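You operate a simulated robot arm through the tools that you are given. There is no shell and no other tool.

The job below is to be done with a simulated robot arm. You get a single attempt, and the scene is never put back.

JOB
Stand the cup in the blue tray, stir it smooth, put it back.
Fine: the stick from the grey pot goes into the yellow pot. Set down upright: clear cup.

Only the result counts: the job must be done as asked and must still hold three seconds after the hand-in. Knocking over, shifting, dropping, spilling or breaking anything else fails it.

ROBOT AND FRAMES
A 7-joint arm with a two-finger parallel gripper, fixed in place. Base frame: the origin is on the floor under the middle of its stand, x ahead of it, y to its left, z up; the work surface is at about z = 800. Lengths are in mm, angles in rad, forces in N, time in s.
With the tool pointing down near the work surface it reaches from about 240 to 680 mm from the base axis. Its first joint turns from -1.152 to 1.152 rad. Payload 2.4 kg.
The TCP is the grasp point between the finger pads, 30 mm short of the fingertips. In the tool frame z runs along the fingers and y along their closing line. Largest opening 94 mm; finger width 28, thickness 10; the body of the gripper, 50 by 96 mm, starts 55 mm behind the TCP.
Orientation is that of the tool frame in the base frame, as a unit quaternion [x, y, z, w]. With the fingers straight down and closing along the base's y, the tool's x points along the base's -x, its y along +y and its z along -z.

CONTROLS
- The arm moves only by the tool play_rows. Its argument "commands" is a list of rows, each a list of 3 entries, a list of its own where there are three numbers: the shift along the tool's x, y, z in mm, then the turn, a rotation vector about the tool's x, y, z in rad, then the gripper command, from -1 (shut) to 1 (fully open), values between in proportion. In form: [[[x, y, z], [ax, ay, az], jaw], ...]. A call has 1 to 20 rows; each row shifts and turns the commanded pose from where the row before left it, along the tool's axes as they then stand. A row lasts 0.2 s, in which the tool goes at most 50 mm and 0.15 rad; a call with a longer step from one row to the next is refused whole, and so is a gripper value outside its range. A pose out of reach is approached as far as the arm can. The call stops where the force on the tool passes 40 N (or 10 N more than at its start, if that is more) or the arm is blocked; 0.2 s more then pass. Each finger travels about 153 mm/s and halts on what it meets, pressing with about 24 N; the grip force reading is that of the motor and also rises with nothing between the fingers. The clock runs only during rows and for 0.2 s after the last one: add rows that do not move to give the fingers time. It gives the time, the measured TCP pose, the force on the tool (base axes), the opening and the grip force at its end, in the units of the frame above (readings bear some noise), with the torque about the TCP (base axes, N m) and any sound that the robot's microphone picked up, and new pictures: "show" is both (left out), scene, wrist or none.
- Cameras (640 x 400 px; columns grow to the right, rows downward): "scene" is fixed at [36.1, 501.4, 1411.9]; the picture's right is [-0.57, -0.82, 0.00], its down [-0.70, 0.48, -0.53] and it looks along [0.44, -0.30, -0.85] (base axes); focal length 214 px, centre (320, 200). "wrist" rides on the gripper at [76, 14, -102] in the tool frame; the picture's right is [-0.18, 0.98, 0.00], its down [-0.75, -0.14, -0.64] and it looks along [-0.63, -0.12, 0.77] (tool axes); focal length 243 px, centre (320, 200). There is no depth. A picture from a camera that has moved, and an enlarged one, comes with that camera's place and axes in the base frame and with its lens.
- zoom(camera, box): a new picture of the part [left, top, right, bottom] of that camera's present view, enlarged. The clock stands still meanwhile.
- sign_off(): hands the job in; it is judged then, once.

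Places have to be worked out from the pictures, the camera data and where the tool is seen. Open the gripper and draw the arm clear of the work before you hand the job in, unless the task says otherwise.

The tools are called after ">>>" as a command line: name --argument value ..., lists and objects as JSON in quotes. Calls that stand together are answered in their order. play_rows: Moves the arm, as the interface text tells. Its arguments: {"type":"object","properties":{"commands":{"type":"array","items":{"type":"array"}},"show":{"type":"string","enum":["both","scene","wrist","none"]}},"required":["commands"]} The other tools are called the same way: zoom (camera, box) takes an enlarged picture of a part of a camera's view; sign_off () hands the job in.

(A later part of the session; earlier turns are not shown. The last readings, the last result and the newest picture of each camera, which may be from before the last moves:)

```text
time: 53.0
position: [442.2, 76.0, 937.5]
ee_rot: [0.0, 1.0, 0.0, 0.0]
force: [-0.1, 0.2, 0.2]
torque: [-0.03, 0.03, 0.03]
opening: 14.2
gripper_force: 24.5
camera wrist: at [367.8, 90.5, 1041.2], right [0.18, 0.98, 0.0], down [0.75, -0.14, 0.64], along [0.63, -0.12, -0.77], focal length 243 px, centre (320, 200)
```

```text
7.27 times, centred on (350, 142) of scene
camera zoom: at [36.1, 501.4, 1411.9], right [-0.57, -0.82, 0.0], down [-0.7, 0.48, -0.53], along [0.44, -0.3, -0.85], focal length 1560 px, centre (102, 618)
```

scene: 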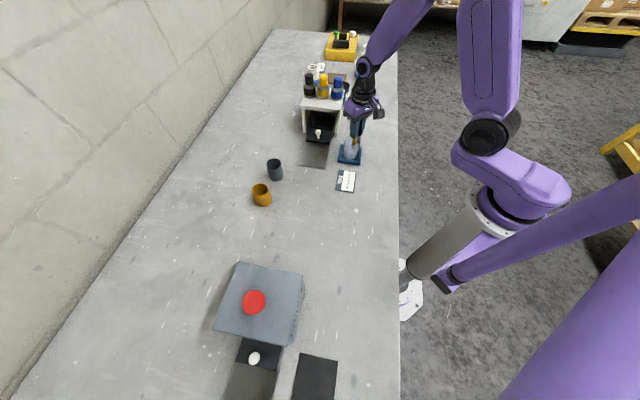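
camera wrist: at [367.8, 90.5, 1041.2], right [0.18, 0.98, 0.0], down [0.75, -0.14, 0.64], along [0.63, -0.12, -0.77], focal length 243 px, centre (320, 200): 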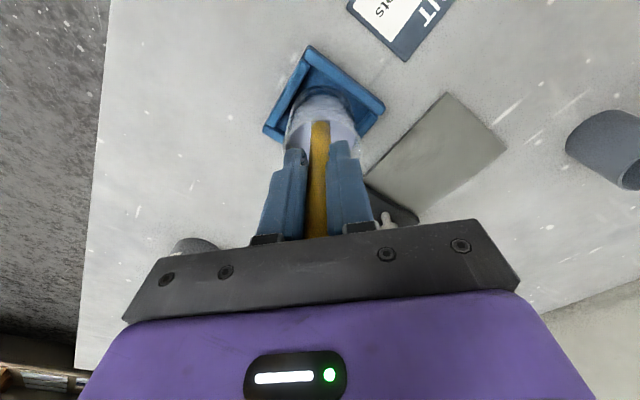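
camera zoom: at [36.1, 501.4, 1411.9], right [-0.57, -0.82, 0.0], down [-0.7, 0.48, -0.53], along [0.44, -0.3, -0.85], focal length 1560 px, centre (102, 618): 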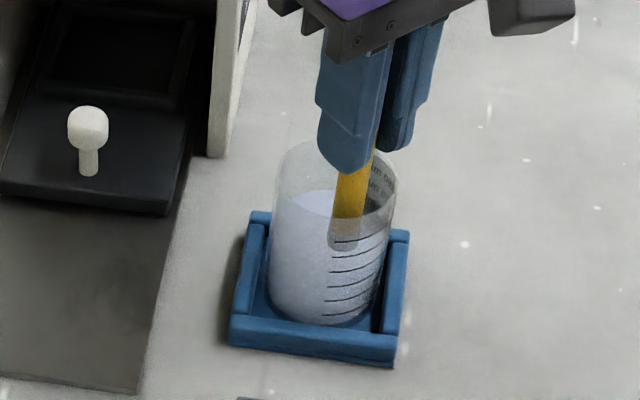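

The paint now looks uniform. I'll give it two more turns for margin and then bring the stick back to the centre.

>>> play_rows --commands '[[[-3.515, 8.485, 0], [0, 0, 0], -1], [[-8.485, 3.515, 0], [0, 0, 0], -1], [[-8.485, -3.515, 0], [0, 0, 0], -1], [[-3.515, -8.485, 0], [0, 0, 0], -1], [[3.515, -8.485, 0], [0, 0, 0], -1], [[8.485, -3.515, 0], [0, 0, 0], -1], [[8.485, 3.515, 0], [0, 0, 0], -1], [[3.515, 8.485, 0], [0, 0, 0], -1], [[-3.515, 8.485, 0], [0, 0, 0], -1], [[-8.485, 3.515, 0], [0, 0, 0], -1], [[-8.485, -3.515, 0], [0, 0, 0], -1], [[-3.515, -8.485, 0], [0, 0, 0], -1], [[3.515, -8.485, 0], [0, 0, 0], -1], [[8.485, -3.515, 0], [0, 0, 0], -1], [[8.485, 3.515, 0], [0, 0, 0], -1], [[3.515, 8.485, 0], [0, 0, 0], -1], [[-6, 0, 0], [0, 0, 0], -1], [[-6, 0, 0], [0, 0, 0], -1], [[0, 0, 0], [0, 0, 0], -1], [[0, 0, 0], [0, 0, 0], -1]]'

>>> zoom --camera "wrist" --box '[240, 60, 400, 180]'

>>> zoom --camera "scene" --box '[325, 115, 375, 170]'

```text
time: 57.2
position: [455.0, 75.4, 937.4]
ee_rot: [0.0, 1.0, -0.001, -0.001]
force: [0.6, -0.6, -0.7]
torque: [0.01, 0.01, 0.0]
opening: 13.9
gripper_force: 24.1
camera wrist: at [378.9, 90.5, 1040.9], right [0.18, 0.98, 0.0], down [0.75, -0.14, 0.64], along [0.63, -0.12, -0.77], focal length 243 px, centre (320, 200)
```

scene: 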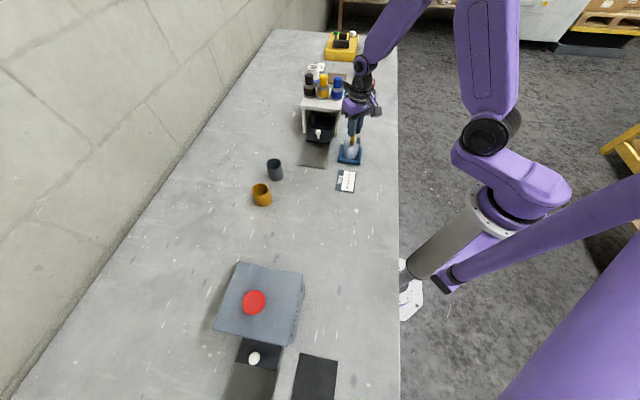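
wrist: 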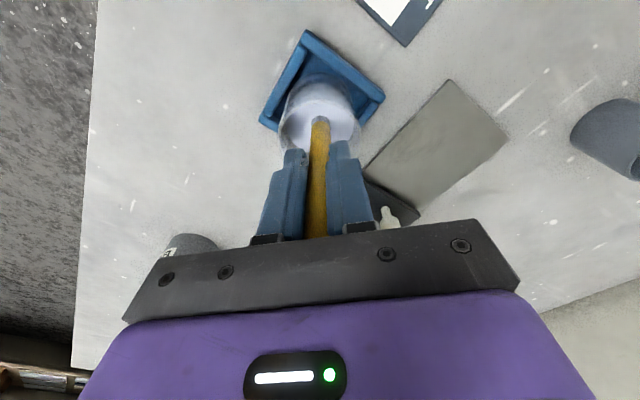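

```text
3.33 times, centred on (320, 120) of wrist
camera zoom: at [378.9, 90.5, 1040.9], right [0.18, 0.98, 0.0], down [0.75, -0.14, 0.64], along [0.63, -0.12, -0.77], focal length 809 px, centre (320, 467)
```

zoom: 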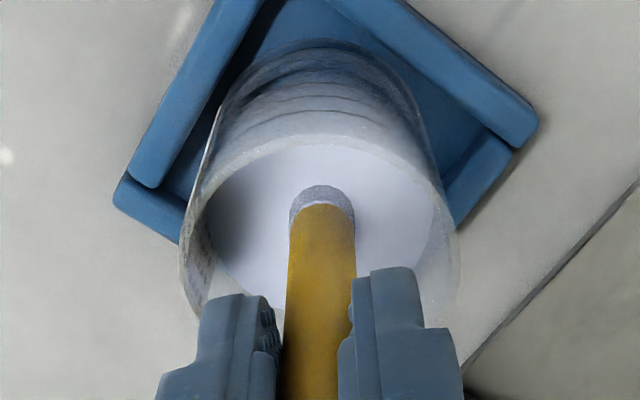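

```text
7.27 times, centred on (350, 142) of scene
camera zoom: at [36.1, 501.4, 1411.9], right [-0.57, -0.82, 0.0], down [-0.7, 0.48, -0.53], along [0.44, -0.3, -0.85], focal length 1560 px, centre (102, 618)
```

zoom: 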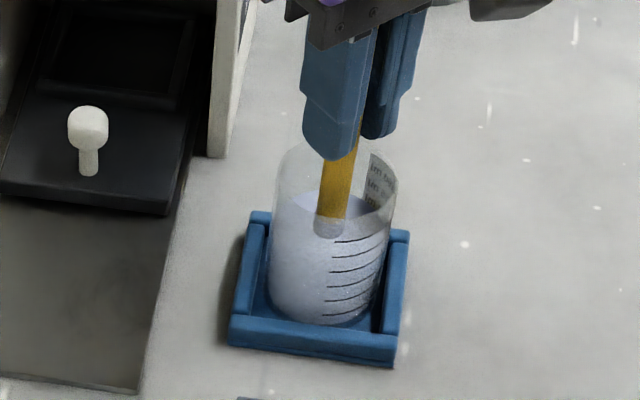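

The paint is smooth and the cup has not shifted. I'll draw the stick straight up out of the cup and pause over it so any drips fall back in.

>>> play_rows --commands '[[[0, 0, -4], [0, 0, 0], -1], [[0, 0, -6], [0, 0, 0], -1], [[0, 0, -6], [0, 0, 0], -1], [[0, 0, -8], [0, 0, 0], -1], [[0, 0, -8], [0, 0, 0], -1], [[0, 0, -8], [0, 0, 0], -1], [[0, 0, -8], [0, 0, 0], -1], [[0, 0, 0], [0, 0, 0], -1], [[0, 0, 0], [0, 0, 0], -1], [[0, 0, 0], [0, 0, 0], -1], [[0, 0, 0], [0, 0, 0], -1], [[0, 0, 0], [0, 0, 0], -1], [[0, 0, -10], [0, 0, 0], -1], [[0, 0, -15], [0, 0, 0], -1], [[0, 0, -20], [0, 0, 0], -1], [[0, 0, -20], [0, 0, 0], -1], [[0, 0, -4], [0, 0, 0], -1], [[0, 0, 0], [0, 0, 0], -1]]'

>>> zoom --camera "wrist" --box '[220, 40, 420, 200]'

>>> zoom --camera "scene" --box '[325, 95, 395, 170]'

```text
time: 61.0
position: [455.2, 74.5, 1054.5]
ee_rot: [0.0, 1.0, 0.001, 0.0]
force: [0.0, -1.0, 0.4]
torque: [0.0, 0.03, -0.01]
opening: 14.1
gripper_force: 23.7
camera wrist: at [379.6, 90.0, 1158.2], right [0.18, 0.98, 0.0], down [0.75, -0.14, 0.64], along [0.63, -0.12, -0.77], focal length 243 px, centre (320, 200)
```

scene: 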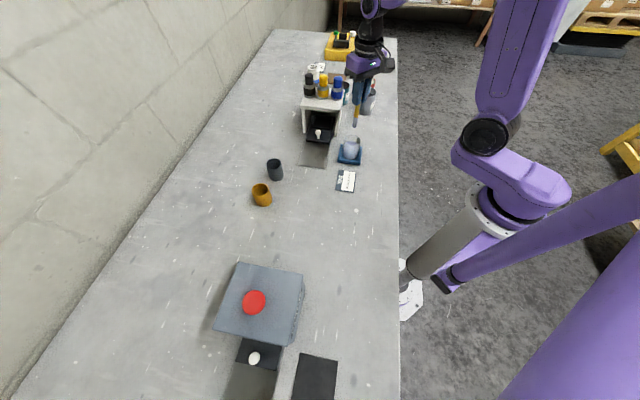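
wrist: 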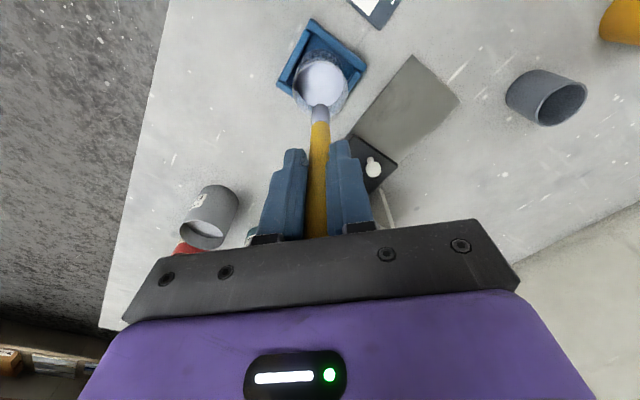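

```text
2.50 times, centred on (320, 120) of wrist
camera zoom: at [379.6, 90.0, 1158.2], right [0.18, 0.98, 0.0], down [0.75, -0.14, 0.64], along [0.63, -0.12, -0.77], focal length 606 px, centre (320, 400)
```

zoom: 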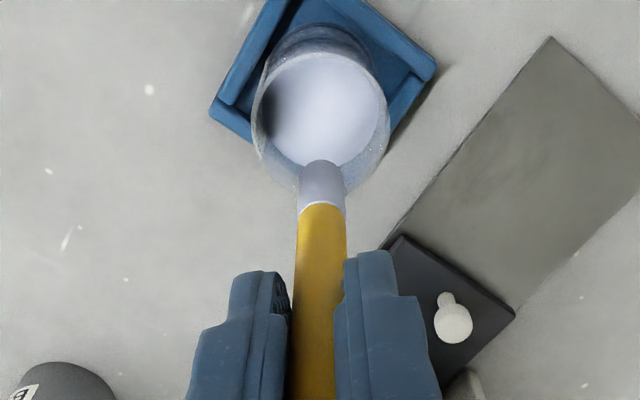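

```text
5.33 times, centred on (360, 132) of scene
camera zoom: at [36.1, 501.4, 1411.9], right [-0.57, -0.82, 0.0], down [-0.7, 0.48, -0.53], along [0.44, -0.3, -0.85], focal length 1144 px, centre (107, 560)
```

zoom: 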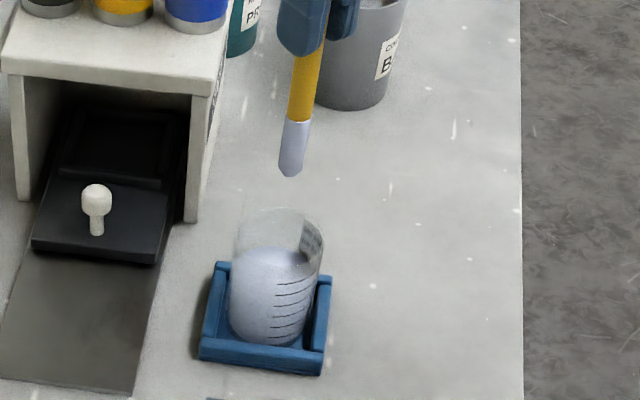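

The stick's end is coated, and the cup is smooth and in place. I'll carry the stick over to the yellow pot at this height, then check its exact position.

>>> play_rows --commands '[[[0, 0, 0], [0, 0, 0], -1], [[0, 0, 0], [0, 0, 0], -1], [[0.2, 11.3, 0], [0, 0, 0], -1], [[0.2, 22.7, 0], [0, 0, 0], -1], [[0.2, 22.7, 0], [0, 0, 0], -1], [[0.2, 22.7, 0], [0, 0, 0], -1], [[0.2, 22.7, 0], [0, 0, 0], -1], [[0.2, 22.7, 0], [0, 0, 0], -1], [[0.2, 22.7, 0], [0, 0, 0], -1], [[0.2, 22.7, 0], [0, 0, 0], -1], [[0.2, 22.7, 0], [0, 0, 0], -1], [[0.2, 22.7, 0], [0, 0, 0], -1], [[0.2, 22.7, 0], [0, 0, 0], -1], [[0.2, 22.7, 0], [0, 0, 0], -1], [[0.2, 22.7, 0], [0, 0, 0], -1], [[0.2, 22.7, 0], [0, 0, 0], -1], [[0.2, 22.7, 0], [0, 0, 0], -1], [[0.2, 22.7, 0], [0, 0, 0], -1], [[0, 11.3, 0], [0, 0, 0], -1], [[0, 0, 0], [0, 0, 0], -1]]'

>>> zoom --camera "wrist" --box '[220, 40, 420, 200]'

>>> zoom --camera "scene" --box '[225, 130, 305, 215]'

```text
time: 65.2
position: [452.7, 438.7, 1055.8]
ee_rot: [0.0, 1.0, 0.0, 0.0]
force: [0.0, 0.0, 0.3]
torque: [0.04, 0.02, -0.02]
opening: 13.8
gripper_force: 24.0
camera wrist: at [377.2, 454.3, 1159.4], right [0.18, 0.98, 0.0], down [0.75, -0.14, 0.64], along [0.63, -0.12, -0.77], focal length 243 px, centre (320, 200)
```

scene: 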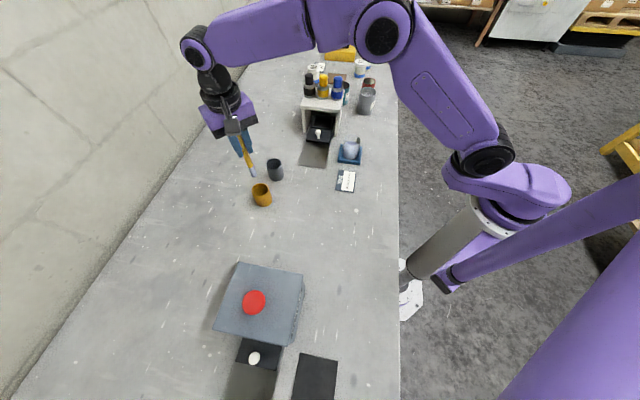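
wrist: 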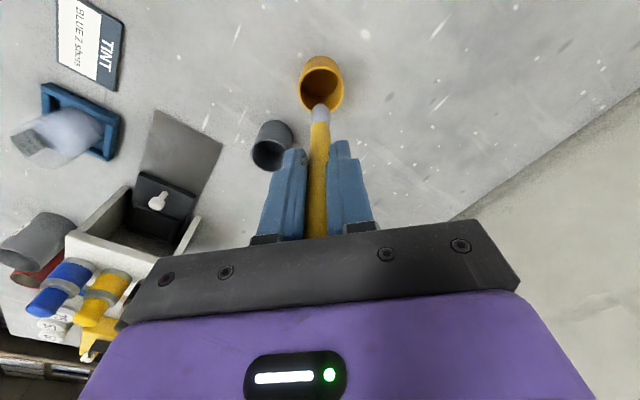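

```text
2.50 times, centred on (320, 120) of wrist
camera zoom: at [377.2, 454.3, 1159.4], right [0.18, 0.98, 0.0], down [0.75, -0.14, 0.64], along [0.63, -0.12, -0.77], focal length 606 px, centre (320, 400)
```

zoom: 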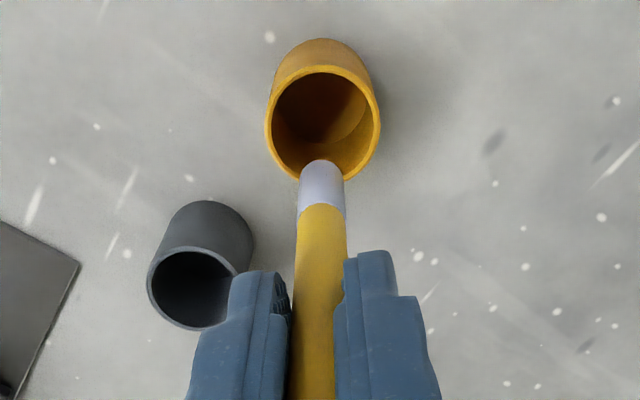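

```text
4.71 times, centred on (265, 172) of scene
camera zoom: at [36.1, 501.5, 1411.9], right [-0.57, -0.82, 0.0], down [-0.7, 0.48, -0.53], along [0.44, -0.3, -0.85], focal length 1009 px, centre (579, 329)
```

zoom: 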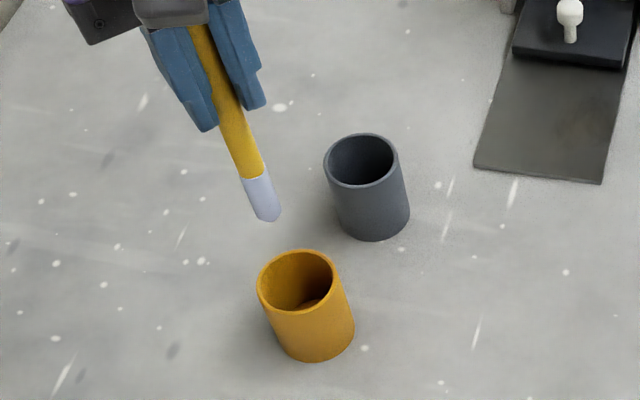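

The pot's centre is about 2.5 mm further along +x than the stick. I'll correct that and descend until the stick's end is at the rim height, then check.

>>> play_rows --commands '[[[-2.5, 0.2, 5], [0, 0, 0], -1], [[0, 0, 15], [0, 0, 0], -1], [[0, 0, 20], [0, 0, 0], -1], [[0, 0, 15], [0, 0, 0], -1], [[0, 0, 10], [0, 0, 0], -1], [[0, 0, 0], [0, 0, 0], -1]]'

>>> zoom --camera "wrist" --box '[220, 40, 420, 200]'

>>> zoom --camera "scene" --box '[225, 140, 305, 215]'

```text
time: 66.6
position: [454.2, 438.0, 989.9]
ee_rot: [0.0, 1.0, 0.0, 0.0]
force: [0.4, 0.2, 0.2]
torque: [0.01, 0.01, 0.03]
opening: 14.1
gripper_force: 24.3
camera wrist: at [379.0, 453.4, 1092.9], right [0.18, 0.98, 0.0], down [0.75, -0.14, 0.64], along [0.63, -0.12, -0.77], focal length 243 px, centre (320, 200)
```

scene: 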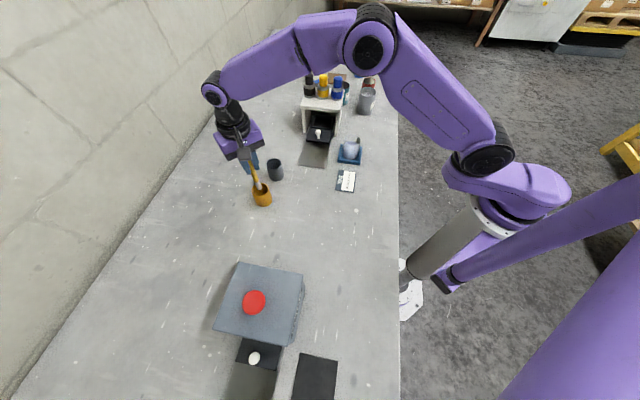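
wrist: 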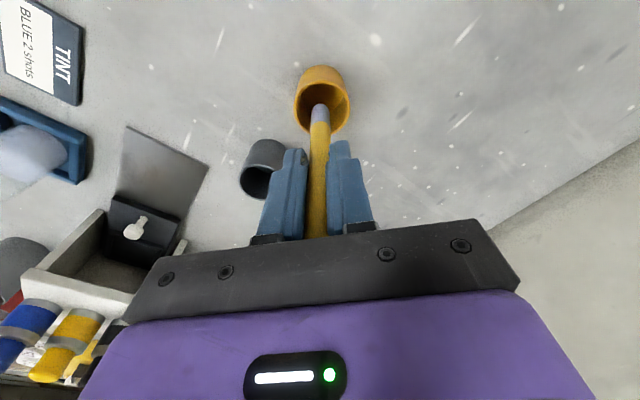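

```text
2.50 times, centred on (320, 120) of wrist
camera zoom: at [379.0, 453.4, 1092.9], right [0.18, 0.98, 0.0], down [0.75, -0.14, 0.64], along [0.63, -0.12, -0.77], focal length 606 px, centre (320, 400)
```

zoom: 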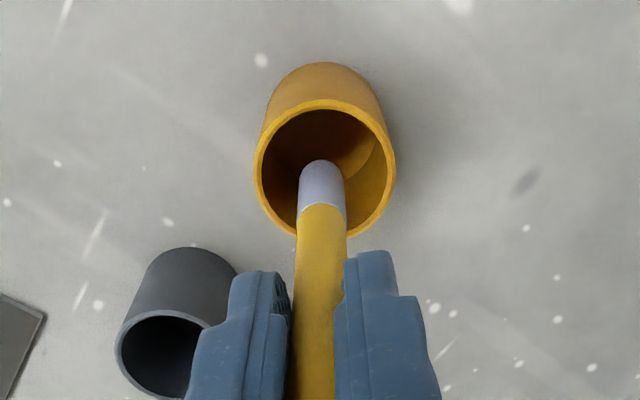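

```text
5.33 times, centred on (265, 178) of scene
camera zoom: at [36.1, 501.4, 1411.9], right [-0.57, -0.82, 0.0], down [-0.7, 0.48, -0.53], along [0.44, -0.3, -0.85], focal length 1144 px, centre (613, 320)
```

zoom: 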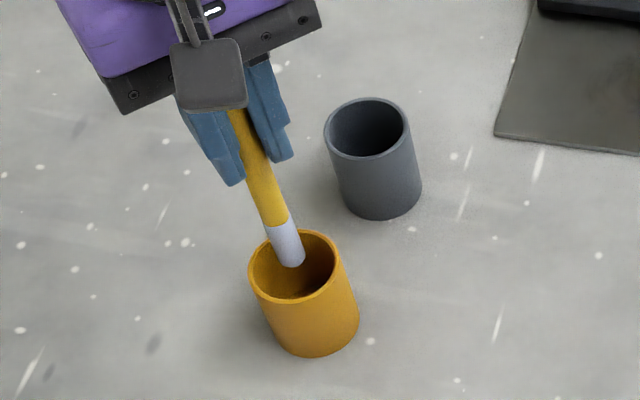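

The stick's end is centred in the yellow pot's mouth. I'll lower to just above the floor, then feel for contact.

>>> play_rows --commands '[[[0, 0, 10], [0, 0, 0], -1], [[0, 0, 12], [0, 0, 0], -1], [[0, 0, 12], [0, 0, 0], -1], [[0, 0, 12], [0, 0, 0], -1], [[0, 0, 8], [0, 0, 0], -1], [[0, 0, 4], [0, 0, 0], -1], [[0, 0, 2], [0, 0, 0], -1], [[0, 0, 1], [0, 0, 0], -1], [[0, 0, 0], [0, 0, 0], -1]]' --show "none"

>>> play_rows --commands '[[[0, 0, 1], [0, 0, 0], -1], [[0, 0, 1], [0, 0, 0], -1], [[0, 0, 0], [0, 0, 0], -1]]' --show "none"

```text
time: 68.6
position: [454.5, 438.2, 929.2]
ee_rot: [0.0, 1.0, 0.0, 0.0]
force: [-0.6, 0.2, -0.5]
torque: [0.0, 0.03, 0.03]
opening: 14.1
gripper_force: 23.9
```

```text
time: 69.4
position: [453.5, 439.0, 927.1]
ee_rot: [0.0, 1.0, 0.001, 0.0]
force: [-0.7, 0.4, -0.1]
torque: [-0.01, 0.0, 0.01]
opening: 14.3
gripper_force: 24.2
```

No contact yet at a commanded z of 927. I'll go on in small steps.

>>> play_rows --commands '[[[0, 0, 0.7], [0, 0, 0], -1], [[0, 0, 0.7], [0, 0, 0], -1], [[0, 0, 0], [0, 0, 0], -1]]' --show "none"

>>> play_rows --commands '[[[0, 0, 0.6], [0, 0, 0], -1], [[0, 0, 0], [0, 0, 0], -1]]' --show "none"

```text
time: 70.2
position: [454.6, 439.1, 925.9]
ee_rot: [0.0, 1.0, 0.0, 0.0]
force: [0.3, 0.4, 0.6]
torque: [0.01, 0.02, 0.01]
opening: 13.8
gripper_force: 24.3
```

```text
time: 70.8
position: [454.5, 438.4, 925.7]
ee_rot: [0.0, 1.0, 0.001, 0.0]
force: [-0.1, -0.3, 3.3]
torque: [-0.01, 0.03, -0.04]
opening: 14.1
gripper_force: 24.2
```

Contact: 3.3 N upward at z = 925, the same height as in the grey pot, so the stick stands on the floor. I'll open the fingers gradually and watch whether it stays upright.

>>> play_rows --commands '[[[0, 0, -0.2], [0, 0, 0], -0.66], [[0, 0, 0], [0, 0, 0], -0.55], [[0, 0, 0], [0, 0, 0], -0.4], [[0, 0, 0], [0, 0, 0], -0.2], [[0, 0, 0], [0, 0, 0], 0.1], [[0, 0, 0], [0, 0, 0], 0.5], [[0, 0, 0], [0, 0, 0], 0.8], [[0, 0, 0], [0, 0, 0], 1], [[0, 0, 0], [0, 0, 0], 1]]'

>>> zoom --camera "wrist" --box '[220, 60, 420, 220]'

>>> zoom --camera "scene" --box '[225, 140, 305, 215]'

```text
time: 72.8
position: [454.7, 437.0, 924.1]
ee_rot: [0.0, 1.0, 0.0, 0.0]
force: [-0.1, 0.1, 0.1]
torque: [0.0, 0.01, -0.01]
opening: 94.0
gripper_force: 0.1
camera wrist: at [379.2, 454.8, 1028.3], right [0.18, 0.98, 0.0], down [0.75, -0.14, 0.64], along [0.63, -0.12, -0.77], focal length 243 px, centre (320, 200)
```

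scene: 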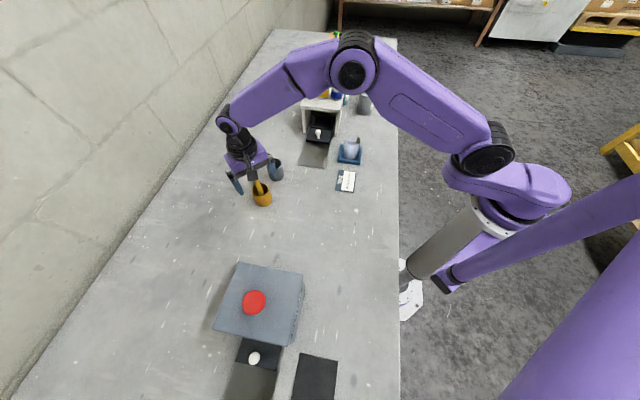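
wrist: 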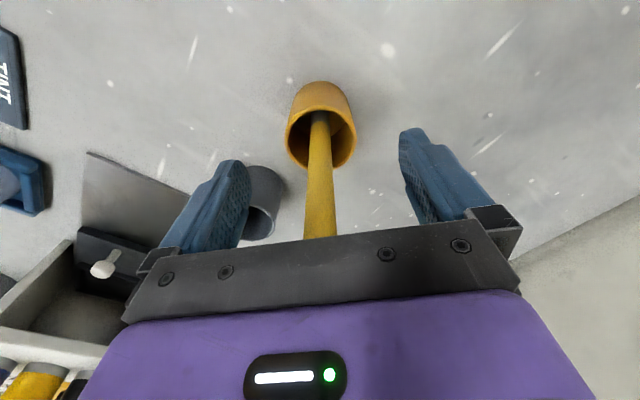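

```text
2.50 times, centred on (320, 140) of wrist
camera zoom: at [379.2, 454.8, 1028.3], right [0.18, 0.98, 0.0], down [0.75, -0.14, 0.64], along [0.63, -0.12, -0.77], focal length 606 px, centre (320, 350)
```

zoom: 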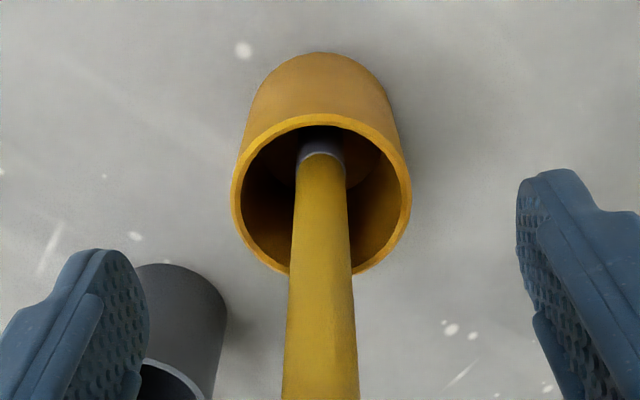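

```text
5.33 times, centred on (265, 178) of scene
camera zoom: at [36.1, 501.4, 1411.9], right [-0.57, -0.82, 0.0], down [-0.7, 0.48, -0.53], along [0.44, -0.3, -0.85], focal length 1144 px, centre (613, 320)
```

zoom: 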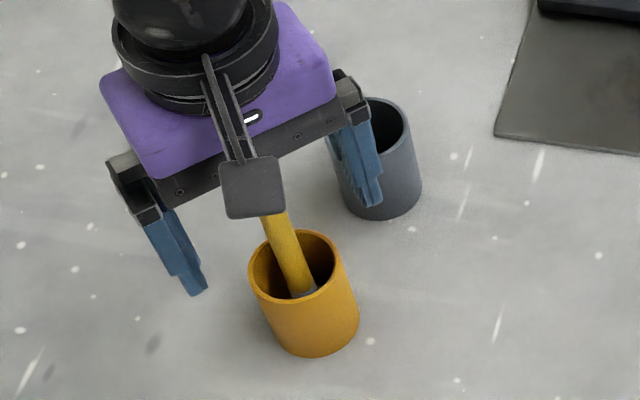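

The stick stands upright on its own in the yellow pot. I'll lift straight up, keeping the fingers clear of it.

>>> play_rows --commands '[[[0, 0, -5], [0, 0, 0], 1], [[0, 0, -10], [0, 0, 0], 1], [[0, 0, -15], [0, 0, 0], 1], [[0, 0, -20], [0, 0, 0], 1], [[0, 0, -20], [0, 0, 0], 1], [[0, 0, -20], [0, 0, 0], 1], [[0, 0, -20], [0, 0, 0], 1], [[0, 0, 0], [0, 0, 0], 1]]'

>>> zoom --camera "wrist" --box '[220, 60, 420, 220]'

>>> zoom --camera "scene" --box '[225, 140, 305, 215]'

```text
time: 74.6
position: [454.6, 439.2, 1035.0]
ee_rot: [0.0, 1.0, -0.001, 0.0]
force: [-0.1, -0.5, -0.2]
torque: [0.03, -0.02, 0.01]
opening: 94.1
gripper_force: 0.0
camera wrist: at [379.0, 454.9, 1138.1], right [0.18, 0.98, 0.0], down [0.75, -0.14, 0.64], along [0.63, -0.12, -0.77], focal length 243 px, centre (320, 200)
```

scene: 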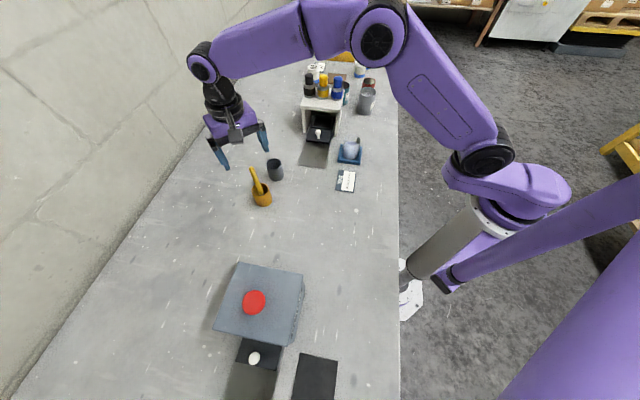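
wrist: 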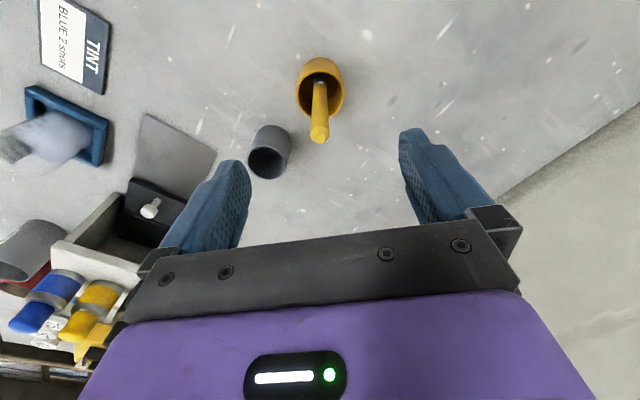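

```text
2.50 times, centred on (320, 140) of wrist
camera zoom: at [379.0, 454.9, 1138.1], right [0.18, 0.98, 0.0], down [0.75, -0.14, 0.64], along [0.63, -0.12, -0.77], focal length 606 px, centre (320, 350)
```

zoom: 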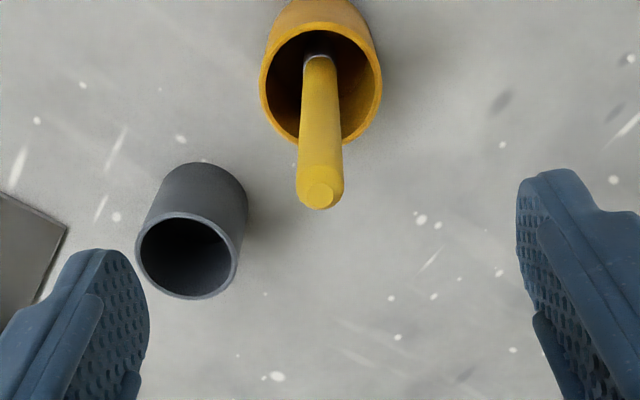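

```text
5.33 times, centred on (265, 178) of scene
camera zoom: at [36.1, 501.4, 1411.9], right [-0.57, -0.82, 0.0], down [-0.7, 0.48, -0.53], along [0.44, -0.3, -0.85], focal length 1144 px, centre (613, 320)
```

zoom: 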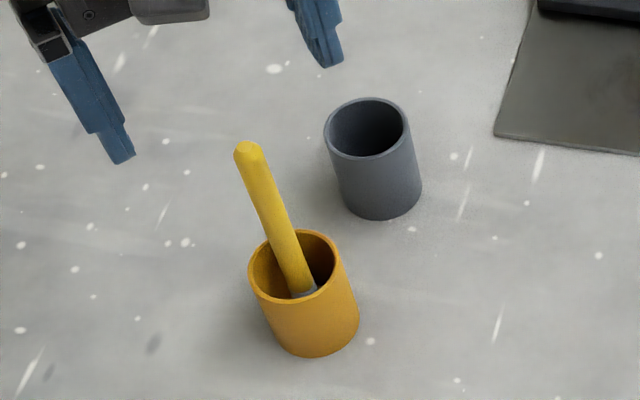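

The stick stays standing in the yellow pot and the grey pot is undisturbed. Next I'll go back over the cup to return it to where it stood.

>>> play_rows --commands '[[[0, -13, 0], [0, 0, 0], 1], [[0, -25.95, 0], [0, 0, 0], 1], [[0, -25.95, 0], [0, 0, 0], 1], [[0, -25.95, 0], [0, 0, 0], 1], [[0, -25.95, 0], [0, 0, 0], 1], [[0, -25.95, 0], [0, 0, 0], 1], [[0, -25.95, 0], [0, 0, 0], 1], [[-0.7, -25.95, 0], [0, 0, 0], 1], [[0, -25.95, 0], [0, 0, 0], 1], [[0, -25.95, 0], [0, 0, 0], 1], [[0, -25.95, 10], [0, 0, 0], 1], [[0, -25.95, 15], [0, 0, 0], 1], [[0, -25.95, 20], [0, 0, 0], 1], [[0, -25.95, 20], [0, 0, 0], 1], [[0, -12.95, 20], [0, 0, 0], 1], [[0, 0, 15], [0, 0, 0], 1], [[0, 0, 0], [0, 0, 0], 1], [[0, 0, 0], [0, 0, 0], 1]]'

>>> zoom --camera "wrist" --box '[240, 50, 400, 180]'

>>> zoom --camera "scene" --box '[320, 110, 380, 170]'

```text
time: 78.4
position: [455.2, 75.0, 934.5]
ee_rot: [0.0, 1.0, 0.0, -0.001]
force: [-0.1, -0.1, 0.4]
torque: [0.01, 0.0, -0.02]
opening: 93.9
gripper_force: 0.1
camera wrist: at [380.0, 90.8, 1037.5], right [0.18, 0.98, 0.0], down [0.75, -0.14, 0.64], along [0.63, -0.12, -0.77], focal length 243 px, centre (320, 200)
```

scene: 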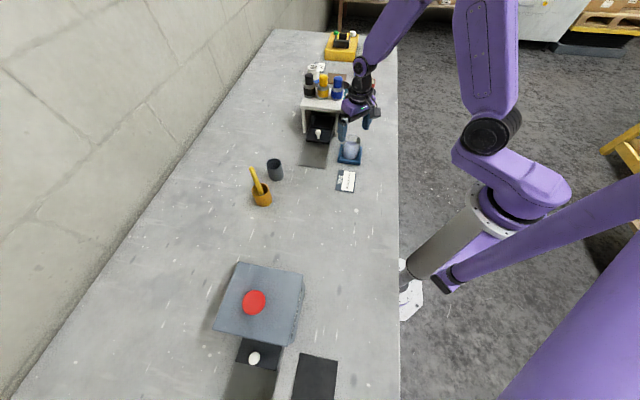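
wrist: 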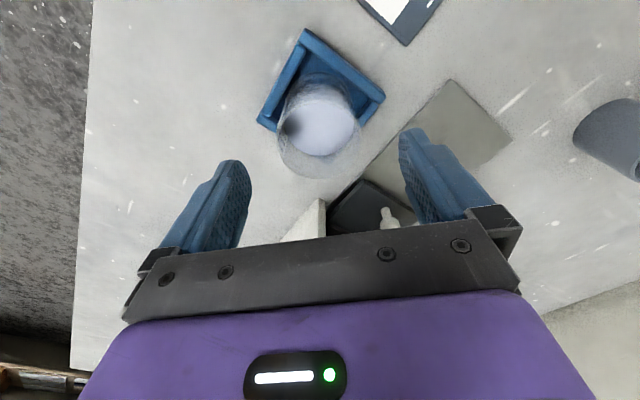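

```text
3.08 times, centred on (320, 115) of wrist
camera zoom: at [380.0, 90.8, 1037.5], right [0.18, 0.98, 0.0], down [0.75, -0.14, 0.64], along [0.63, -0.12, -0.77], focal length 746 px, centre (320, 462)
```

zoom: 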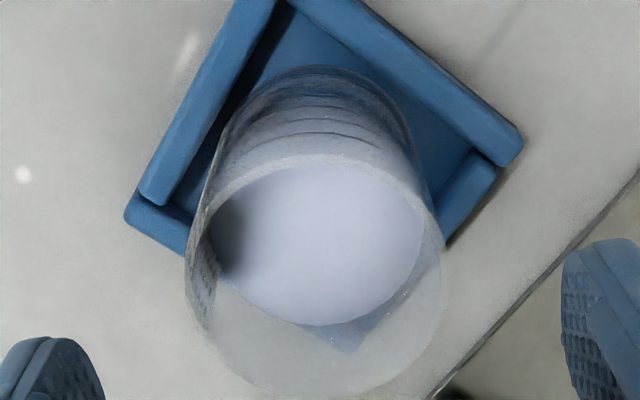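

```text
6.67 times, centred on (350, 140) of scene
camera zoom: at [36.1, 501.4, 1411.9], right [-0.57, -0.82, 0.0], down [-0.7, 0.48, -0.53], along [0.44, -0.3, -0.85], focal length 1430 px, centre (120, 600)
```

zoom: 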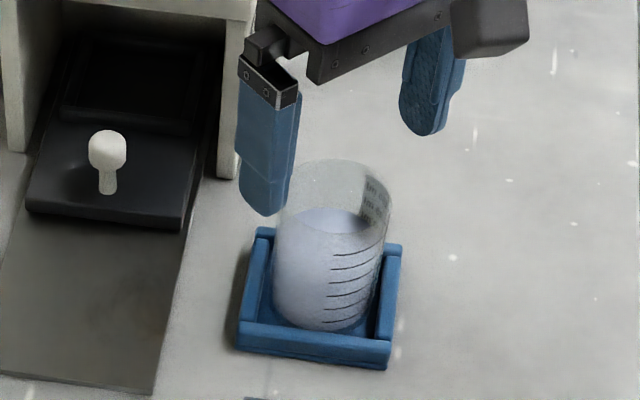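

The paint is uniform and the cup is nearly centred, about 0.7 mm to the −y side. I'll correct for that, descend to the earlier grip height and close gently.

>>> play_rows --commands '[[[0, -0.6, 10], [0, 0, 0], 1], [[0, 0, 15], [0, 0, 0], 1], [[0, 0, 15], [0, 0, 0], 1], [[0, 0, 15], [0, 0, 0], 1], [[0, 0, 10], [0, 0, 0], 1], [[0, 0, 6.5], [0, 0, 0], 1], [[0, 0, 0], [0, 0, 0], 1], [[0, 0, 0], [0, 0, 0], 0.45], [[0, 0, 0], [0, 0, 0], 0.3], [[0, 0, 0], [0, 0, 0], 0.2], [[0, 0, 0], [0, 0, 0], 0.1], [[0, 0, 0], [0, 0, 0], 0.1], [[0, 0, 0], [0, 0, 0], 0.1]]'

>>> zoom --camera "wrist" --box '[240, 60, 400, 190]'

>>> zoom --camera "scene" --box '[320, 110, 380, 170]'

```text
time: 81.2
position: [454.3, 75.2, 863.6]
ee_rot: [0.0, 1.0, 0.0, 0.001]
force: [-0.4, -0.4, 0.1]
torque: [0.01, -0.01, 0.0]
opening: 58.3
gripper_force: 24.8
camera wrist: at [379.0, 90.9, 966.9], right [0.18, 0.98, 0.0], down [0.75, -0.14, 0.64], along [0.63, -0.12, -0.77], focal length 243 px, centre (320, 200)
```

scene: 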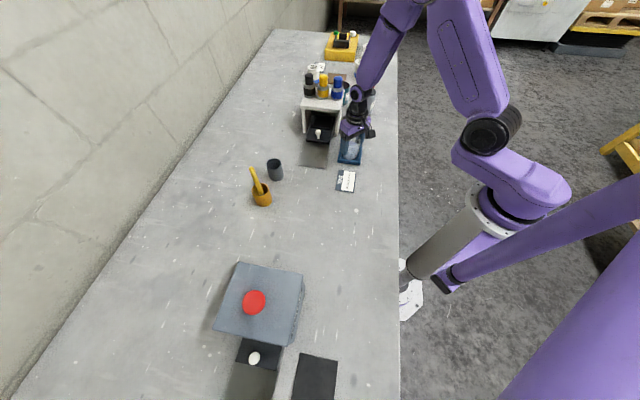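
wrist: 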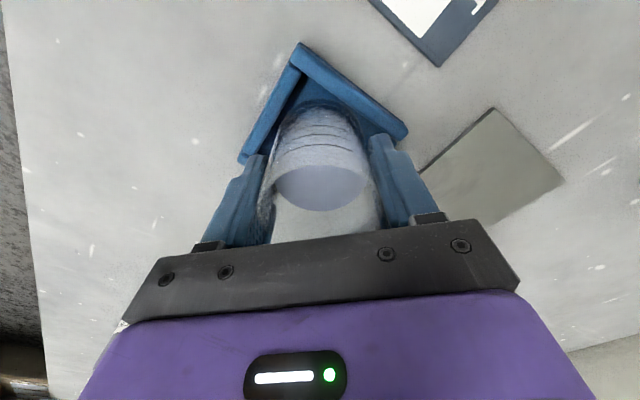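

```text
3.08 times, centred on (320, 125) of wrist
camera zoom: at [379.0, 90.9, 966.9], right [0.18, 0.98, 0.0], down [0.75, -0.14, 0.64], along [0.63, -0.12, -0.77], focal length 746 px, centre (320, 431)
```

zoom: 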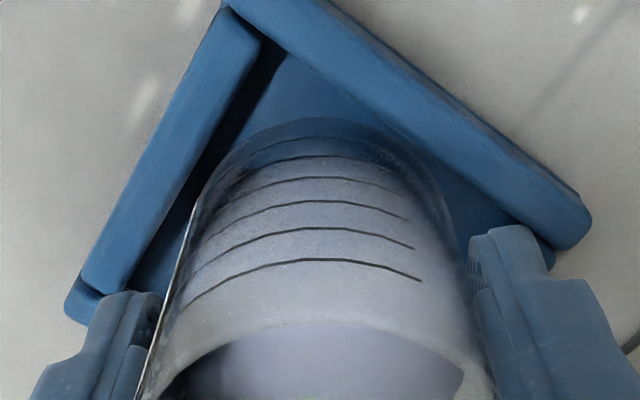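

```text
6.67 times, centred on (350, 140) of scene
camera zoom: at [36.1, 501.4, 1411.9], right [-0.57, -0.82, 0.0], down [-0.7, 0.48, -0.53], along [0.44, -0.3, -0.85], focal length 1430 px, centre (120, 600)
```

zoom: 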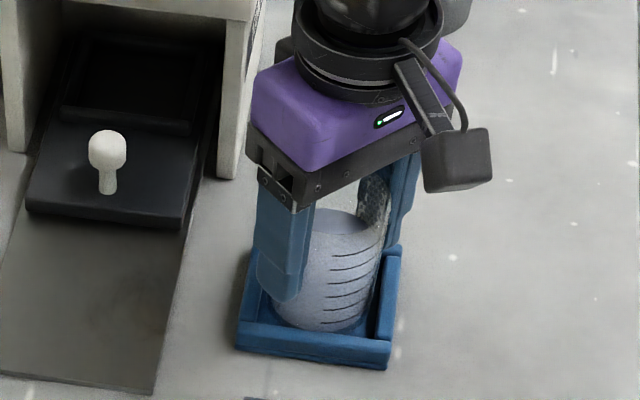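

Gripped again at 58.3 mm. I'll lift straight up out of the tray, slowly.

>>> play_rows --commands '[[[0, 0, -2], [0, 0, 0], 0.1], [[0, 0, -3], [0, 0, 0], 0.1], [[0, 0, -5], [0, 0, 0], 0.1], [[0, 0, -8], [0, 0, 0], 0.1], [[0, 0, -10], [0, 0, 0], 0.1], [[0, 0, -10], [0, 0, 0], 0.1], [[0, 0, -10], [0, 0, 0], 0.1], [[0, 0, -5], [0, 0, 0], 0.1], [[0, 0, -2], [0, 0, 0], 0.1], [[0, 0, 0], [0, 0, 0], 0.1]]'

>>> zoom --camera "scene" --box '[320, 110, 380, 170]'

```text
time: 83.4
position: [454.1, 75.3, 918.0]
ee_rot: [0.0, 1.0, 0.001, -0.001]
force: [0.1, -0.8, -2.5]
torque: [0.02, 0.01, 0.0]
opening: 58.3
gripper_force: 24.1
camera wrist: at [378.7, 90.9, 1021.5], right [0.18, 0.98, 0.0], down [0.75, -0.14, 0.64], along [0.63, -0.12, -0.77], focal length 243 px, centre (320, 200)
```

scene: 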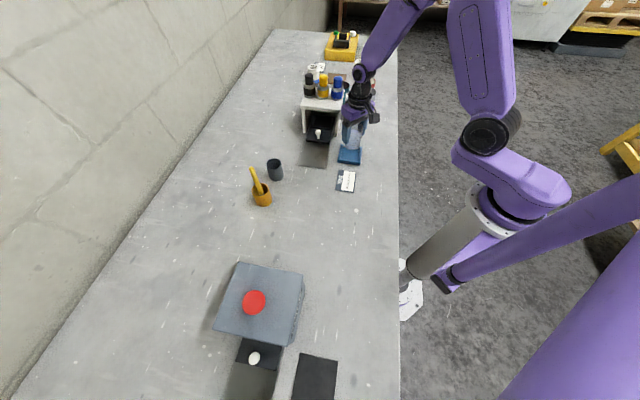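
wrist: 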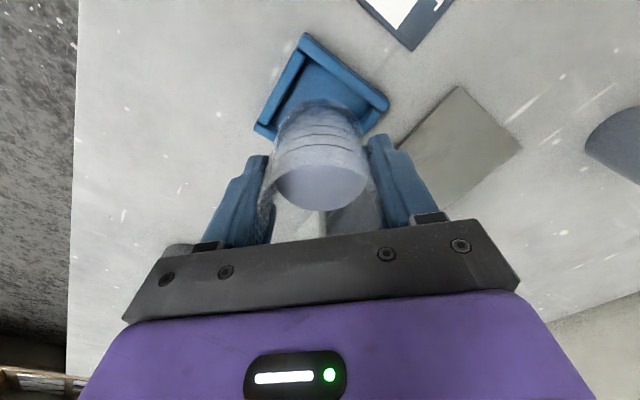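

```text
6.67 times, centred on (350, 140) of scene
camera zoom: at [36.1, 501.4, 1411.9], right [-0.57, -0.82, 0.0], down [-0.7, 0.48, -0.53], along [0.44, -0.3, -0.85], focal length 1430 px, centre (120, 600)
```

zoom: 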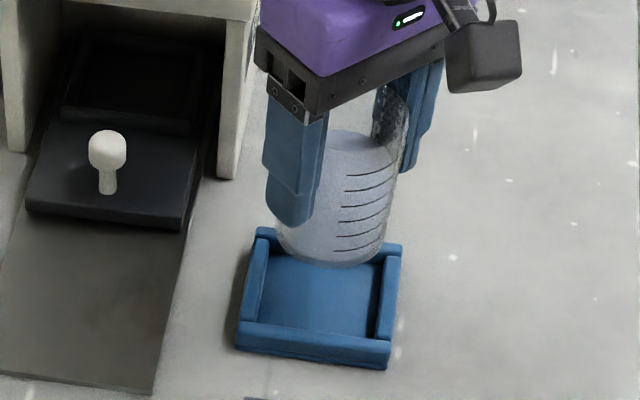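

The tray stayed put and the cup is clear of it. I'll carry the cup level back to its starting place.

>>> play_rows --commands '[[[1.65, 3.64, 0], [0, 0, 0], 0.1], [[3.3, 7.29, 0], [0, 0, 0], 0.1], [[4.95, 10.93, 0], [0, 0, 0], 0.1], [[6.03, 13.31, 0], [0, 0, 0], 0.1], [[6.03, 13.31, 0], [0, 0, 0], 0.1], [[6.03, 13.31, 0], [0, 0, 0], 0.1], [[6.03, 13.31, 0], [0, 0, 0], 0.1], [[6.03, 13.31, 0], [0, 0, 0], 0.1], [[6.03, 13.31, 0], [0, 0, 0], 0.1], [[6.03, 13.31, 0], [0, 0, 0], 0.1], [[6.03, 13.31, 0], [0, 0, 0], 0.1], [[6.03, 13.31, 0], [0, 0, 0], 0.1], [[6.03, 13.31, 0], [0, 0, 0], 0.1], [[6.03, 13.31, 0], [0, 0, 0], 0.1], [[6.03, 13.31, 0], [0, 0, 0], 0.1], [[6.03, 13.31, 0], [0, 0, 0], 0.1], [[6.03, 13.31, 0], [0, 0, 0], 0.1], [[4.95, 10.93, 0], [0, 0, 0], 0.1], [[3.3, 7.29, 0], [0, 0, 0], 0.1], [[1.65, 3.64, 0], [0, 0, 0], 0.1]]'

>>> zoom --camera "scene" --box '[270, 130, 350, 220]'

```text
time: 87.6
position: [351.3, 305.4, 918.7]
ee_rot: [0.0, 1.0, 0.0, 0.001]
force: [0.4, 0.3, -1.6]
torque: [0.0, -0.02, 0.01]
opening: 58.5
gripper_force: 23.9
camera wrist: at [275.9, 321.2, 1021.6], right [0.18, 0.98, 0.0], down [0.75, -0.14, 0.64], along [0.63, -0.12, -0.77], focal length 243 px, centre (320, 200)
```

scene: 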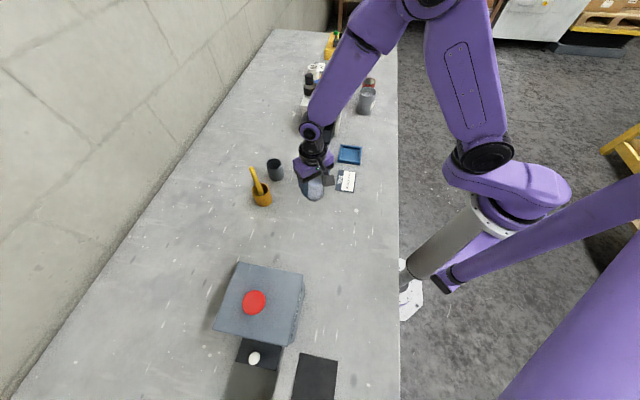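
wrist: 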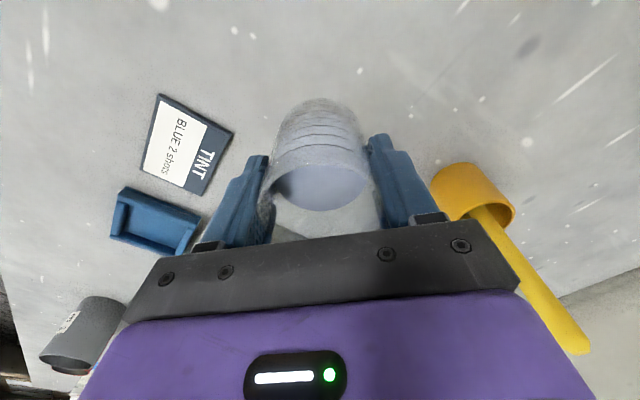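

```text
4.44 times, centred on (310, 175) of scene
camera zoom: at [36.1, 501.5, 1411.9], right [-0.57, -0.82, 0.0], down [-0.7, 0.48, -0.53], along [0.44, -0.3, -0.85], focal length 953 px, centre (364, 311)
```

zoom: 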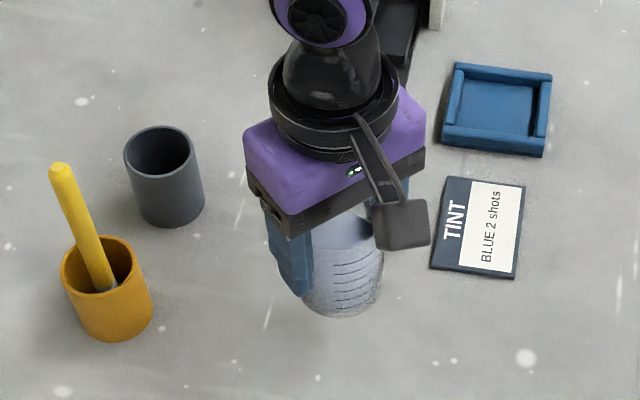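

I'm back over the starting spot at about (351, 304.7). I'll lower to just above the table and then feel for contact.

>>> play_rows --commands '[[[0, 0, 3], [0, 0, 0], 0.1], [[0, 0, 7], [0, 0, 0], 0.1], [[0, 0, 10], [0, 0, 0], 0.1], [[0, 0, 10], [0, 0, 0], 0.1], [[0, 0, 10], [0, 0, 0], 0.1], [[0, 0, 8], [0, 0, 0], 0.1], [[0, 0, 5], [0, 0, 0], 0.1], [[0, 0, 3], [0, 0, 0], 0.1], [[0, 0, 2], [0, 0, 0], 0.1], [[0, 0, 1], [0, 0, 0], 0.1], [[0, 0, 0], [0, 0, 0], 0.1]]' --show "none"

>>> play_rows --commands '[[[0, 0, 0.7], [0, 0, 0], 0.1], [[0, 0, 0.7], [0, 0, 0], 0.1], [[0, 0, 0], [0, 0, 0], 0.1]]' --show "none"

```text
time: 90.0
position: [351.5, 305.8, 859.9]
ee_rot: [-0.001, 1.0, 0.0, 0.001]
force: [0.7, 0.4, -1.6]
torque: [0.01, 0.03, 0.0]
opening: 58.5
gripper_force: 23.9
```

```text
time: 90.8
position: [352.4, 305.6, 858.2]
ee_rot: [0.0, 1.0, 0.0, 0.0]
force: [-2.6, -2.6, 14.6]
torque: [-0.17, 0.11, -0.03]
opening: 58.5
gripper_force: 24.0
```

Contact with the table gives +14.6 N, a bit more than I want. I'll back off slightly before releasing.

>>> play_rows --commands '[[[0, 0, -0.6], [0, 0, 0], 0.1], [[0, 0, 0], [0, 0, 0], 0.1]]' --show "none"

>>> zoom --camera "wrist" --box '[220, 80, 420, 240]'

>>> zoom --camera "scene" --box '[270, 130, 350, 220]'

```text
time: 91.4
position: [352.6, 304.0, 858.9]
ee_rot: [0.0, 1.0, 0.0, -0.001]
force: [0.4, -0.6, 0.9]
torque: [-0.01, -0.06, 0.01]
opening: 58.7
gripper_force: 24.4
```

```text
2.50 times, centred on (320, 160) of wrist
camera zoom: at [276.1, 320.4, 962.0], right [0.18, 0.98, 0.0], down [0.75, -0.14, 0.64], along [0.63, -0.12, -0.77], focal length 606 px, centre (320, 300)
```

zoom: 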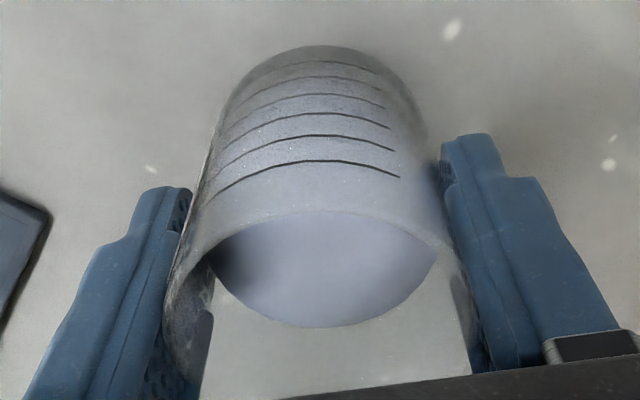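

```text
4.44 times, centred on (310, 175) of scene
camera zoom: at [36.1, 501.5, 1411.9], right [-0.57, -0.82, 0.0], down [-0.7, 0.48, -0.53], along [0.44, -0.3, -0.85], focal length 953 px, centre (364, 311)
```

zoom: 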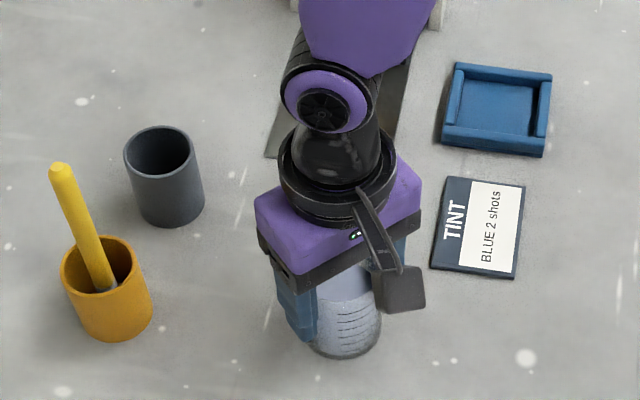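

The force is near zero, and in the scene view the cup's base is at the same pixels as at the start. I'll release slowly and then rise.

>>> play_rows --commands '[[[0, 0, 0], [0, 0, 0], 0.24], [[0, 0, 0], [0, 0, 0], 0.35], [[0, 0, 0], [0, 0, 0], 0.6], [[0, 0, 0], [0, 0, 0], 1], [[0, 0, 0], [0, 0, 0], 1], [[0, 0, 0], [0, 0, 0], 1]]'

>>> zoom --camera "wrist" --box '[220, 80, 420, 240]'

>>> zoom --camera "scene" --box '[270, 130, 350, 220]'

```text
time: 92.8
position: [351.2, 304.2, 859.5]
ee_rot: [0.0, 1.0, 0.001, 0.0]
force: [1.0, -0.3, -1.0]
torque: [-0.01, -0.02, 0.03]
opening: 94.2
gripper_force: 0.1
camera wrist: at [276.1, 320.4, 962.3], right [0.18, 0.98, 0.0], down [0.75, -0.14, 0.64], along [0.63, -0.12, -0.77], focal length 243 px, centre (320, 200)
```

scene: 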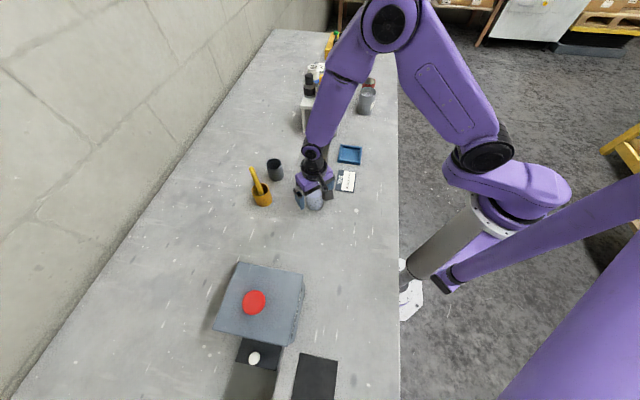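
wrist: 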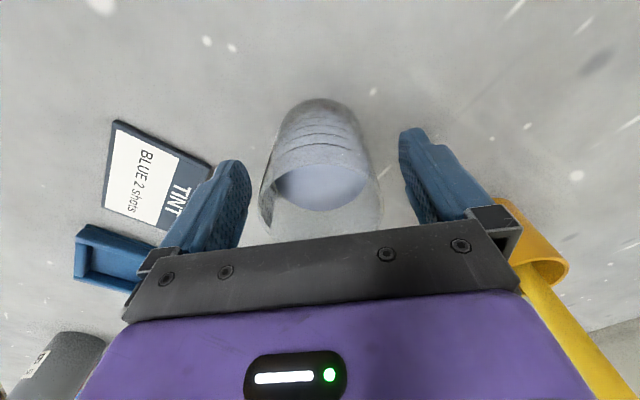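

```text
2.50 times, centred on (320, 160) of wrist
camera zoom: at [276.1, 320.4, 962.3], right [0.18, 0.98, 0.0], down [0.75, -0.14, 0.64], along [0.63, -0.12, -0.77], focal length 606 px, centre (320, 300)
```

zoom: 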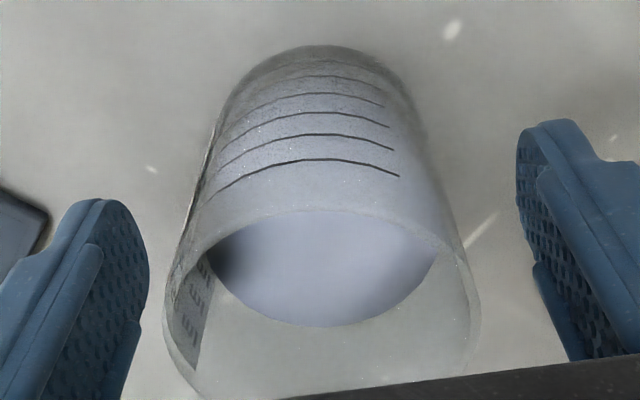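

```text
4.44 times, centred on (310, 175) of scene
camera zoom: at [36.1, 501.4, 1411.9], right [-0.57, -0.82, 0.0], down [-0.7, 0.48, -0.53], along [0.44, -0.3, -0.85], focal length 953 px, centre (364, 311)
```

zoom: 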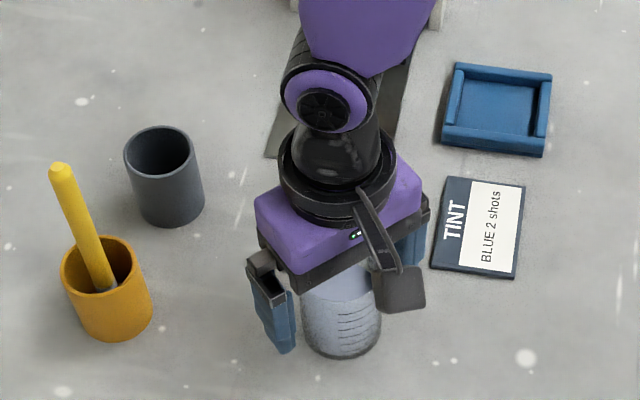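

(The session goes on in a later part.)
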